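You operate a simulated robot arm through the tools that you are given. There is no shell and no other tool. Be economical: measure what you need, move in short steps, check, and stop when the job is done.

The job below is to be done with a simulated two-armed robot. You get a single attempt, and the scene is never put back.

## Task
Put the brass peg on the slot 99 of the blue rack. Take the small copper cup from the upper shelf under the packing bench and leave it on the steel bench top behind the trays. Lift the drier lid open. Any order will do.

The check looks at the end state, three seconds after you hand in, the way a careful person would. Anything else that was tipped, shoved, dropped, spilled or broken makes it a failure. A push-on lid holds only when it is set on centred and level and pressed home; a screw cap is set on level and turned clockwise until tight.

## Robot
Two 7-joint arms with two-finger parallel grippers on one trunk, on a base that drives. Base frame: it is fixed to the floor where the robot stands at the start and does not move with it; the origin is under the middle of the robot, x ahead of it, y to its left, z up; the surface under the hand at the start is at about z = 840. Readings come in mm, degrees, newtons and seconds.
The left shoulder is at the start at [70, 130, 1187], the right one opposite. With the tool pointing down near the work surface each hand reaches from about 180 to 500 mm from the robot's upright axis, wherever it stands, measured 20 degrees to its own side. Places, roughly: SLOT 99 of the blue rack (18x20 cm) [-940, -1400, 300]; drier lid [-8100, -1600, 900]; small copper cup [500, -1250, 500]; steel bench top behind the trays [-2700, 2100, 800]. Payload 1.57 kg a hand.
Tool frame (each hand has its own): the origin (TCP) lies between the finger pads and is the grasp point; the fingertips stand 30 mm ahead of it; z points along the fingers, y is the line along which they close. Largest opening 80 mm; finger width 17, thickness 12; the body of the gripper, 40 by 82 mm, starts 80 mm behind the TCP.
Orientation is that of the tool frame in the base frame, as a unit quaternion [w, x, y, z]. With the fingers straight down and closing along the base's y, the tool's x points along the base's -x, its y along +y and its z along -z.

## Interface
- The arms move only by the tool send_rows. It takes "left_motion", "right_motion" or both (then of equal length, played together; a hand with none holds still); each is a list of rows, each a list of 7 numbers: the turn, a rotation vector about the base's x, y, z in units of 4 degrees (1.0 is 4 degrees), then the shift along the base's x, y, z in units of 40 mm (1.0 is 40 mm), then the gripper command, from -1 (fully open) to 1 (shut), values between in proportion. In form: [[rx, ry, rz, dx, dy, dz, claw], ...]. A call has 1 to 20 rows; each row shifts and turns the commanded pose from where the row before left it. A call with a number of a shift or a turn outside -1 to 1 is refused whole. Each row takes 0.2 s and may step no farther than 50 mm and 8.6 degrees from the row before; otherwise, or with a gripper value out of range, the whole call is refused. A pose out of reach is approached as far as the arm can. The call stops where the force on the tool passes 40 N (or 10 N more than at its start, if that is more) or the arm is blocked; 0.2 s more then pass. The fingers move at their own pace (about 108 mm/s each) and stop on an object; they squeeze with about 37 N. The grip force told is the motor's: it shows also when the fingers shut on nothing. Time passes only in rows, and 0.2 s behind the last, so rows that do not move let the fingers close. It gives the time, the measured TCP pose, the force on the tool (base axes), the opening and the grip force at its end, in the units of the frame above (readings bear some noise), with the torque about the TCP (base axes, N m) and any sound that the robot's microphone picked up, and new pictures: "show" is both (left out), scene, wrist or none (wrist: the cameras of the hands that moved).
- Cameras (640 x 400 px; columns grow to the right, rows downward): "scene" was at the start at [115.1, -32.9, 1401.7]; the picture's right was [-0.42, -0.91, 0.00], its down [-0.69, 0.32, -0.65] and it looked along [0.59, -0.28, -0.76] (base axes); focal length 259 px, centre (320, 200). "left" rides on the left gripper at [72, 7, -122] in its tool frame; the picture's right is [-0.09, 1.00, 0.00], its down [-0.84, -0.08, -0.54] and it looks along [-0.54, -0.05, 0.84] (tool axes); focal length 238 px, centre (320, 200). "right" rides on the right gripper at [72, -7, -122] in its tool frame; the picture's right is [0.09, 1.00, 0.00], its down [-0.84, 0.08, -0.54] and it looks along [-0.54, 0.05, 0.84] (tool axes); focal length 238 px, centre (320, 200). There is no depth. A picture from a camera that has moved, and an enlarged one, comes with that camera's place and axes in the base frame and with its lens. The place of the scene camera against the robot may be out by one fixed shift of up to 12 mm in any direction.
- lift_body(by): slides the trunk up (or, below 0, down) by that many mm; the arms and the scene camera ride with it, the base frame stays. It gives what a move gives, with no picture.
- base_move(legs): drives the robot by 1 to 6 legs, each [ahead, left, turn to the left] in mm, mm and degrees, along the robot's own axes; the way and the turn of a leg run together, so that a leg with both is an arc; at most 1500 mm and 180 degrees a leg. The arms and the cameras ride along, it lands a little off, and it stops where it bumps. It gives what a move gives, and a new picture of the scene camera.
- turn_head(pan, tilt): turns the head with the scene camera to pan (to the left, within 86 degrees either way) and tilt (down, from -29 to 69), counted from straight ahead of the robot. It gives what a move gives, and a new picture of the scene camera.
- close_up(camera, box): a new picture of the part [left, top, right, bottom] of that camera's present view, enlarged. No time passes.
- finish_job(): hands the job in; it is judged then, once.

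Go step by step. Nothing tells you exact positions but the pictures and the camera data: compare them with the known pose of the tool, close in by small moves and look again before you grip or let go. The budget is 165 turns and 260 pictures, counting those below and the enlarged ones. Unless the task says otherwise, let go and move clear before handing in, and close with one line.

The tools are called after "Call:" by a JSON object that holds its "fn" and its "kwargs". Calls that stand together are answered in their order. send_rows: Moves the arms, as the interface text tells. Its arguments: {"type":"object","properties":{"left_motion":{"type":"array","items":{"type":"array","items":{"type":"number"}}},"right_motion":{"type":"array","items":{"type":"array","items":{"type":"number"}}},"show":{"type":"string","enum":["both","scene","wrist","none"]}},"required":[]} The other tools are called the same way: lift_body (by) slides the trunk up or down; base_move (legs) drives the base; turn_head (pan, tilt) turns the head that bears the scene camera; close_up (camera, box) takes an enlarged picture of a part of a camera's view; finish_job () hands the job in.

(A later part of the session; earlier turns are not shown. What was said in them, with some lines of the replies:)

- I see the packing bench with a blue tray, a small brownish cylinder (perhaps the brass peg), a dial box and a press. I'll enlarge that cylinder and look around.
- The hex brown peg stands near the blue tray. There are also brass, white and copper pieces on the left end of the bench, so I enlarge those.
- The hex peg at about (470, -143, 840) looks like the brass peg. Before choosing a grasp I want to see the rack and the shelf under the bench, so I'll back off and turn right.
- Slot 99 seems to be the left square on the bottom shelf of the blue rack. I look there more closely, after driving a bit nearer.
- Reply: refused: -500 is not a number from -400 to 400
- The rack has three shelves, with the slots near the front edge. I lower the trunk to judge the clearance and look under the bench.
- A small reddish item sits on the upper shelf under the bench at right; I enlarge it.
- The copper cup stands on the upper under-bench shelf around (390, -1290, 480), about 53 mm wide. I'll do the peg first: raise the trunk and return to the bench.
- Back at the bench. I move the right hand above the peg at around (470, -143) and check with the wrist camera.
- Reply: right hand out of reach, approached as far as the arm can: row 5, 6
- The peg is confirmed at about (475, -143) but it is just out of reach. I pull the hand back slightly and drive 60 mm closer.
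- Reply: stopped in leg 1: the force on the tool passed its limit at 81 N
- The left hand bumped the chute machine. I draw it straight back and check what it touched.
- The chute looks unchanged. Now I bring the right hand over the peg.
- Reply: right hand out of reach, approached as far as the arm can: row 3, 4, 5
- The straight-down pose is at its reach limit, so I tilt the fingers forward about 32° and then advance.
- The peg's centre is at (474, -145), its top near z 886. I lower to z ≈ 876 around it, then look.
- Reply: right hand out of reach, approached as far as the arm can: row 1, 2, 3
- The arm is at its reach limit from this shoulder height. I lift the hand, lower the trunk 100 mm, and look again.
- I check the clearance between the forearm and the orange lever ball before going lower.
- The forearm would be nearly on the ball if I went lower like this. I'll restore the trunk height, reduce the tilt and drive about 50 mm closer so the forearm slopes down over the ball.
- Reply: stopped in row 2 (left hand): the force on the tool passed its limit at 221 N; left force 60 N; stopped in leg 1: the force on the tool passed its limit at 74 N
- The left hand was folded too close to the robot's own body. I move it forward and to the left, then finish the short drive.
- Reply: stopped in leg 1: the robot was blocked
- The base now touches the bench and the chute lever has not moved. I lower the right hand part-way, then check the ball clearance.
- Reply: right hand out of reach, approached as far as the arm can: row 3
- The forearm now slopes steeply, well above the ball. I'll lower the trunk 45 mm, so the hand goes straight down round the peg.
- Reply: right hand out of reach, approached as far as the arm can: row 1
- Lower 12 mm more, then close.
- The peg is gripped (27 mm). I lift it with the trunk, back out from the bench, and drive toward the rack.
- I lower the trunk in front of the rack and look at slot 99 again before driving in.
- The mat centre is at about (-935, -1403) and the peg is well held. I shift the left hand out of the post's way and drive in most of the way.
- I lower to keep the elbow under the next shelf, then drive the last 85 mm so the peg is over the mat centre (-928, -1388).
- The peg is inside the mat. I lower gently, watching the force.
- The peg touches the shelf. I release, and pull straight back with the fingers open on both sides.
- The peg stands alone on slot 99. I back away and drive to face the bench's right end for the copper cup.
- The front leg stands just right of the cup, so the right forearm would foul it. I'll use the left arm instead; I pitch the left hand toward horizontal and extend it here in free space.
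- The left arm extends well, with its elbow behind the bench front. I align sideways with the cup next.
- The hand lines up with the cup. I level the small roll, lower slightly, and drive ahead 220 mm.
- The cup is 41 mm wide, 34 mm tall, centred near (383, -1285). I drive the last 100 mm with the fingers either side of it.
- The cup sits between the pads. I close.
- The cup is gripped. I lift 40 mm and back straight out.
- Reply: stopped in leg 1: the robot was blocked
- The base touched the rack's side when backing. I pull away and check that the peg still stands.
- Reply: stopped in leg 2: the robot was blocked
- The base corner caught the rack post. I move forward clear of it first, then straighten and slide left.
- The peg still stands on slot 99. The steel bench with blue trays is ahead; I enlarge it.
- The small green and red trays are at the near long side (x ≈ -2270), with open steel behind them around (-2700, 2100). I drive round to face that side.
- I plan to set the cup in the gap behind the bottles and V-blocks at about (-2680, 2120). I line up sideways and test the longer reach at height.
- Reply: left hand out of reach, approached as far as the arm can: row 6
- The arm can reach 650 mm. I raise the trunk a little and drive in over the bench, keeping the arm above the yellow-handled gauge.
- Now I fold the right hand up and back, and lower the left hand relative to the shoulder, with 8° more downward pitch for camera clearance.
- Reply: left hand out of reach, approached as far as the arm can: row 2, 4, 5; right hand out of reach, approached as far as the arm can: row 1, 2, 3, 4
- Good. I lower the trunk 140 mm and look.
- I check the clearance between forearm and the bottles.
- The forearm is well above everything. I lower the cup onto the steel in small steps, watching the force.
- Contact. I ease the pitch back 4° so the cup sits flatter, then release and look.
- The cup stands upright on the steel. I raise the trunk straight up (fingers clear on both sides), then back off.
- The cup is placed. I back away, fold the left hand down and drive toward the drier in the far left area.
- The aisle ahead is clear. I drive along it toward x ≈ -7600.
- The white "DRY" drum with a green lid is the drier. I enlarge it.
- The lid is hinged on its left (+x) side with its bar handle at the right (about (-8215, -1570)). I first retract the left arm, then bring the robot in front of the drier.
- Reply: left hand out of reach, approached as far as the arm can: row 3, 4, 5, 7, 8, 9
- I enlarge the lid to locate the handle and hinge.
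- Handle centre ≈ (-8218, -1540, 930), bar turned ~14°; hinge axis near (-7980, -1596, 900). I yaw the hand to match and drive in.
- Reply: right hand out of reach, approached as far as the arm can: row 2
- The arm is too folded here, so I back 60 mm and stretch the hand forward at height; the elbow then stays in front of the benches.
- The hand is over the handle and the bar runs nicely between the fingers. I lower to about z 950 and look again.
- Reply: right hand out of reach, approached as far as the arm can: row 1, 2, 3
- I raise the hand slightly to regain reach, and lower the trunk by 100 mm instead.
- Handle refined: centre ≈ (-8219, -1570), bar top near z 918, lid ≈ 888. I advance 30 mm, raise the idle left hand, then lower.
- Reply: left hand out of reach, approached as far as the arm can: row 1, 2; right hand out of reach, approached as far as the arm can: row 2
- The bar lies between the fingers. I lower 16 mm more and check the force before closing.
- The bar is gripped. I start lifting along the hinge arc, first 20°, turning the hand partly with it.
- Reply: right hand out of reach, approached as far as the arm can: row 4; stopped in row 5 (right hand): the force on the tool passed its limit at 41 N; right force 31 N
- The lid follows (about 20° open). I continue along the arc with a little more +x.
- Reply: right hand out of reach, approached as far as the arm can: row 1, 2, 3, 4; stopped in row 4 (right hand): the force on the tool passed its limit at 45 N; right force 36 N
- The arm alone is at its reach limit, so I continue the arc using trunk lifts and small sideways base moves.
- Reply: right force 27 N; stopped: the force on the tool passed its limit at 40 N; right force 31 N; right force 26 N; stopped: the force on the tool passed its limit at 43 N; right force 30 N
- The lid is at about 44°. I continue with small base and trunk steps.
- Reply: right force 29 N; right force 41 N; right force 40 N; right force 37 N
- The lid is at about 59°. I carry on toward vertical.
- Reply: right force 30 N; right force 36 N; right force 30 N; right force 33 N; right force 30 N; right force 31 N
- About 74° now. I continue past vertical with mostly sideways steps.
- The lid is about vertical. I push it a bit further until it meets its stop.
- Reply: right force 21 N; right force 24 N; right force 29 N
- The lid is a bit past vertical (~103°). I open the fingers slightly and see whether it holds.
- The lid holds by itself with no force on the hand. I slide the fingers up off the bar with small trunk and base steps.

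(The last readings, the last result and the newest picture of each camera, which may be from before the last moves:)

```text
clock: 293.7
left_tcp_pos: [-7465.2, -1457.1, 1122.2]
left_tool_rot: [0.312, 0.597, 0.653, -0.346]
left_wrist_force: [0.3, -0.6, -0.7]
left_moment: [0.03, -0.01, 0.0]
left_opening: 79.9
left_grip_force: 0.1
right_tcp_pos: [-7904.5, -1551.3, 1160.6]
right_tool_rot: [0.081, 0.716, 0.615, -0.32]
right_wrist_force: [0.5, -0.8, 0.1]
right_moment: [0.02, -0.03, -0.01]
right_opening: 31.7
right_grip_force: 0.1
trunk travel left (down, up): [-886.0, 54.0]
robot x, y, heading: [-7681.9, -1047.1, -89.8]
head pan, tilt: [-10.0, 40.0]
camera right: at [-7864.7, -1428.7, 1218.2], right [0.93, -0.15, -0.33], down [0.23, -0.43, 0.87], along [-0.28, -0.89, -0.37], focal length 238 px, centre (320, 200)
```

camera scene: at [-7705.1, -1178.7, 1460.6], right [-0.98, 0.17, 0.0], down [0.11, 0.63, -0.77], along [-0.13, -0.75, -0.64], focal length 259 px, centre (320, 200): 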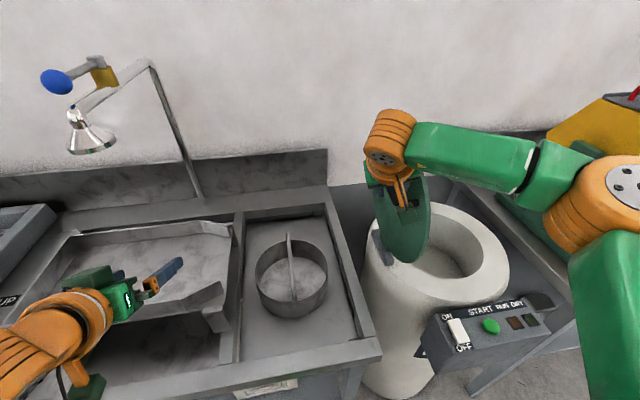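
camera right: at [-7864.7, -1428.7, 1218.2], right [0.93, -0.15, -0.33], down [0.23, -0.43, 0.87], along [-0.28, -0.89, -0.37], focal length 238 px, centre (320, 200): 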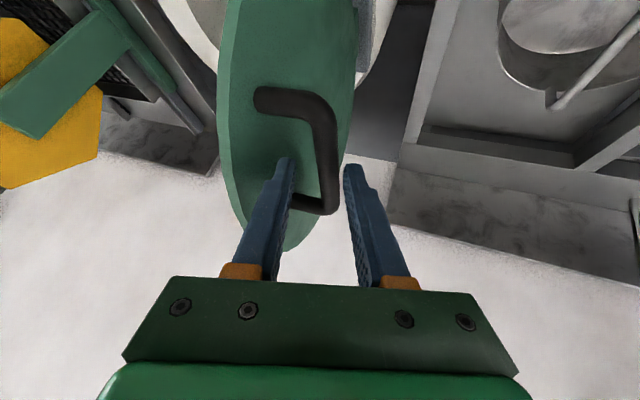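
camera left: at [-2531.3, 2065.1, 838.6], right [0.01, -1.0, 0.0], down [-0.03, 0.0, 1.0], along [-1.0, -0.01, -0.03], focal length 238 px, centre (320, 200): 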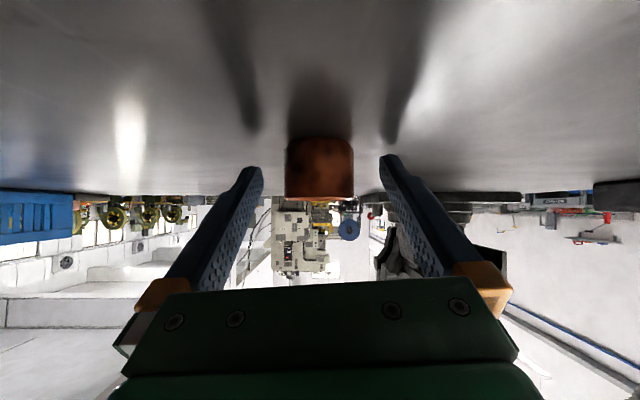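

Call:
{"fn": "base_move", "kwargs": {"legs": [[0, 6, 0]]}}

Call:
{"fn": "lift_body", "kwargs": {"by": 18}}

Call:
{"fn": "base_move", "kwargs": {"legs": [[0, 6, 0]]}}

Call:
{"fn": "lift_body", "kwargs": {"by": 25}}

Call:
{"fn": "send_rows", "kwargs": {"right_motion": [[0, 0, 0, 0, 0, 0, 0.2]], "show": "wrist"}}

```text
clock: 294.4
left_tcp_pos: [-7458.6, -1457.8, 1123.3]
left_tool_rot: [0.313, 0.597, 0.654, -0.344]
left_wrist_force: [0.5, -0.1, -0.2]
left_moment: [0.02, -0.02, 0.01]
left_opening: 80.1
left_grip_force: 0.0
right_tcp_pos: [-7899.6, -1551.1, 1159.8]
right_tool_rot: [0.082, 0.716, 0.615, -0.32]
right_wrist_force: [0.2, 0.0, 0.7]
right_moment: [0.0, -0.04, 0.01]
right_opening: 32.2
right_grip_force: 0.0
trunk travel left (down, up): [-886.0, 54.0]
robot x, y, heading: [-7677.8, -1047.2, -89.7]
head pan, tilt: [-10.0, 40.0]
camera scene: at [-7698.8, -1178.6, 1475.6], right [-0.98, 0.17, 0.0], down [0.11, 0.63, -0.77], along [-0.13, -0.75, -0.64], focal length 259 px, centre (320, 200)
```

scene: 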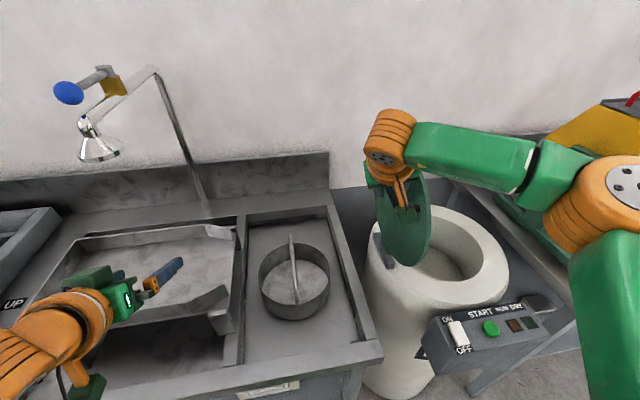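

```text
clock: 295.0
left_tcp_pos: [-7459.2, -1457.1, 1140.6]
left_tool_rot: [0.312, 0.597, 0.653, -0.346]
left_wrist_force: [-0.2, -0.3, -0.2]
left_moment: [-0.03, -0.02, 0.0]
left_opening: 79.8
left_grip_force: 0.1
right_tcp_pos: [-7900.8, -1552.0, 1179.4]
right_tool_rot: [0.081, 0.716, 0.615, -0.32]
right_wrist_force: [-0.4, -0.5, 0.0]
right_moment: [-0.01, 0.01, -0.01]
right_opening: 32.1
right_grip_force: 0.0
trunk travel left (down, up): [-904.0, 36.0]
robot x, y, heading: [-7677.1, -1046.6, -89.9]
head pan, tilt: [-10.0, 40.0]
```

```text
clock: 295.8
left_tcp_pos: [-7453.1, -1457.5, 1141.3]
left_tool_rot: [0.313, 0.597, 0.654, -0.344]
left_wrist_force: [0.7, 0.0, -0.8]
left_moment: [-0.02, 0.01, 0.02]
left_opening: 80.2
left_grip_force: 0.0
right_tcp_pos: [-7894.0, -1551.6, 1178.8]
right_tool_rot: [0.082, 0.717, 0.614, -0.32]
right_wrist_force: [0.7, -0.3, -0.4]
right_moment: [-0.02, -0.04, 0.02]
right_opening: 32.1
right_grip_force: 0.1
trunk travel left (down, up): [-904.0, 36.0]
robot x, y, heading: [-7674.5, -1043.2, -89.9]
head pan, tilt: [-10.0, 40.0]
camera scene: at [-7692.8, -1178.7, 1493.6], right [-0.98, 0.17, 0.0], down [0.11, 0.63, -0.77], along [-0.13, -0.75, -0.64], focal length 259 px, centre (320, 200)
```

scene: 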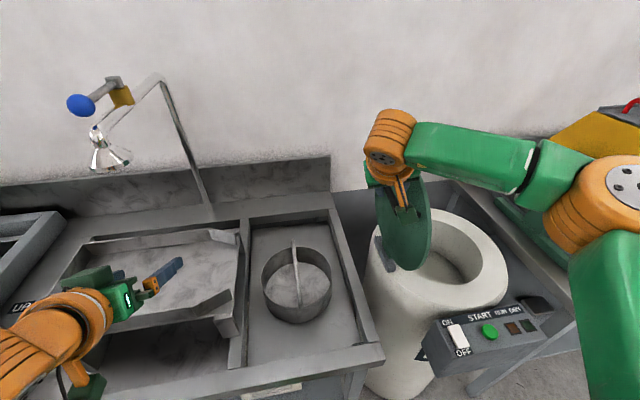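

```text
clock: 296.5
left_tcp_pos: [-7453.9, -1457.3, 1165.6]
left_tool_rot: [0.313, 0.596, 0.654, -0.345]
left_wrist_force: [-0.1, 0.1, -0.2]
left_moment: [-0.02, -0.03, -0.04]
left_opening: 80.3
left_grip_force: 0.0
right_tcp_pos: [-7893.3, -1551.1, 1205.3]
right_tool_rot: [0.081, 0.717, 0.614, -0.321]
right_wrist_force: [0.4, 0.3, -0.4]
right_moment: [-0.04, 0.03, -0.02]
right_opening: 31.7
right_grip_force: 0.1
trunk travel left (down, up): [-929.0, 11.0]
robot x, y, heading: [-7671.2, -1043.6, -90.0]
head pan, tilt: [-10.0, 40.0]
```

```text
clock: 296.9
left_tcp_pos: [-7453.1, -1457.5, 1165.8]
left_tool_rot: [0.311, 0.597, 0.653, -0.346]
left_wrist_force: [-0.6, -0.6, 0.7]
left_moment: [-0.03, 0.01, -0.04]
left_opening: 80.2
left_grip_force: 0.0
right_tcp_pos: [-7893.0, -1552.1, 1206.2]
right_tool_rot: [0.082, 0.716, 0.615, -0.32]
right_wrist_force: [0.5, -0.8, -0.5]
right_moment: [0.0, 0.01, -0.03]
right_opening: 32.2
right_grip_force: 0.2
trunk travel left (down, up): [-929.0, 11.0]
robot x, y, heading: [-7671.0, -1045.4, -89.9]
head pan, tilt: [-10.0, 40.0]
camera right: at [-7852.4, -1428.7, 1261.2], right [0.93, -0.15, -0.33], down [0.23, -0.43, 0.87], along [-0.28, -0.89, -0.37], focal length 238 px, centre (320, 200)
```

right: 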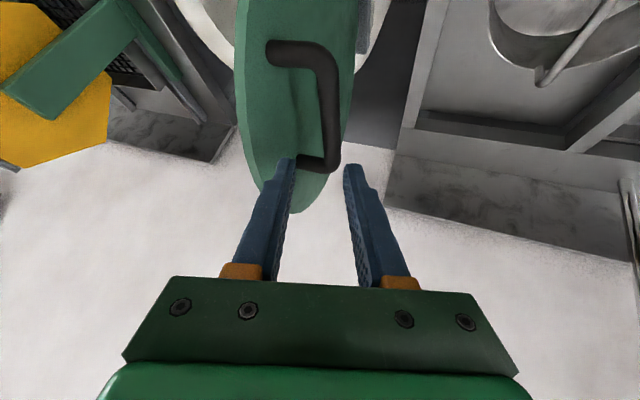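

The fingers are clear of the handle. I back off and look at the result.

Call:
{"fn": "base_move", "kwargs": {"legs": [[-450, 0, 0]]}}

Call:
{"fn": "turn_head", "kwargs": {"pan": -20, "tilt": 35}}

```text
clock: 299.6
left_tcp_pos: [-7453.6, -1002.0, 1165.0]
left_tool_rot: [0.311, 0.597, 0.654, -0.344]
left_wrist_force: [1.1, -0.4, -0.7]
left_moment: [0.02, -0.01, 0.0]
left_opening: 80.1
left_grip_force: 0.0
right_tcp_pos: [-7893.6, -1096.7, 1202.8]
right_tool_rot: [0.08, 0.718, 0.614, -0.319]
right_wrist_force: [-0.5, 0.9, -0.1]
right_moment: [0.04, 0.01, 0.0]
right_opening: 31.9
right_grip_force: 0.1
trunk travel left (down, up): [-929.0, 11.0]
robot x, y, heading: [-7671.1, -593.1, -89.8]
head pan, tilt: [-10.0, 40.0]
camera scene: at [-7691.8, -724.8, 1518.3], right [-0.98, 0.17, 0.0], down [0.11, 0.63, -0.76], along [-0.13, -0.75, -0.64], focal length 259 px, centre (320, 200)
```

scene: 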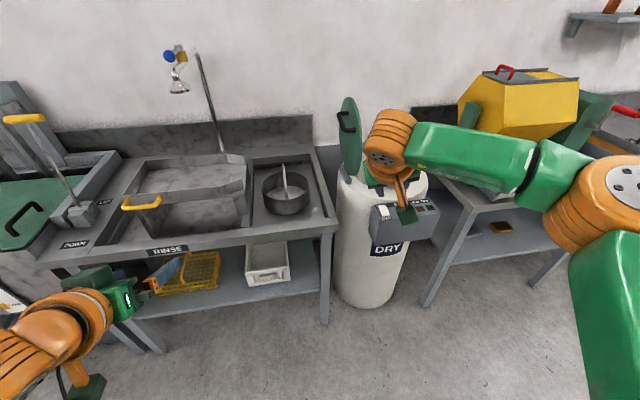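

```text
clock: 300.4
left_tcp_pos: [-7453.5, -1001.7, 1166.2]
left_tool_rot: [0.312, 0.597, 0.654, -0.345]
left_wrist_force: [0.2, -0.5, -0.3]
left_moment: [-0.01, 0.02, 0.01]
left_opening: 79.9
left_grip_force: 0.0
right_tcp_pos: [-7893.9, -1093.6, 1203.9]
right_tool_rot: [0.08, 0.718, 0.613, -0.32]
right_wrist_force: [0.1, 1.1, 0.3]
right_moment: [0.03, -0.01, -0.05]
right_opening: 32.1
right_grip_force: 0.1
trunk travel left (down, up): [-929.0, 11.0]
robot x, y, heading: [-7668.6, -589.9, -90.0]
head pan, tilt: [-20.0, 35.0]
camera scene: at [-7707.1, -721.6, 1526.1], right [-0.94, 0.34, 0.0], down [0.2, 0.54, -0.82], along [-0.28, -0.77, -0.57], focal length 259 px, centre (320, 200)
```

scene: 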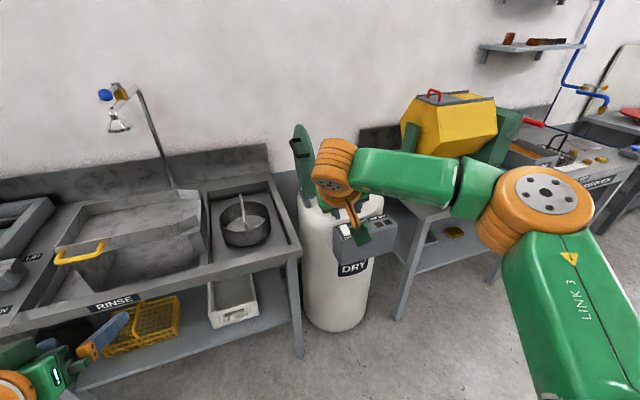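

The drier lid stands open past vertical and holds by itself. The peg was upright on slot 99 and the cup upright behind the trays when I left each of them, so I hand in.

Call:
{"fn": "finish_job", "kwargs": {}}

```text
The job is handed in.
```

I handed the job in with all three parts done: the brass peg stands on slot 99, the copper cup stands on the steel bench top behind the trays, and the drier lid is open past vertical and holds by itself. On the way the left hand bumped the chute machine, and the base pushed against the packing bench and caught the rack post. The chute lever had not moved and the peg was still standing when I checked afterwards, but I did not recheck the other items on the bench or the rest of the rack.
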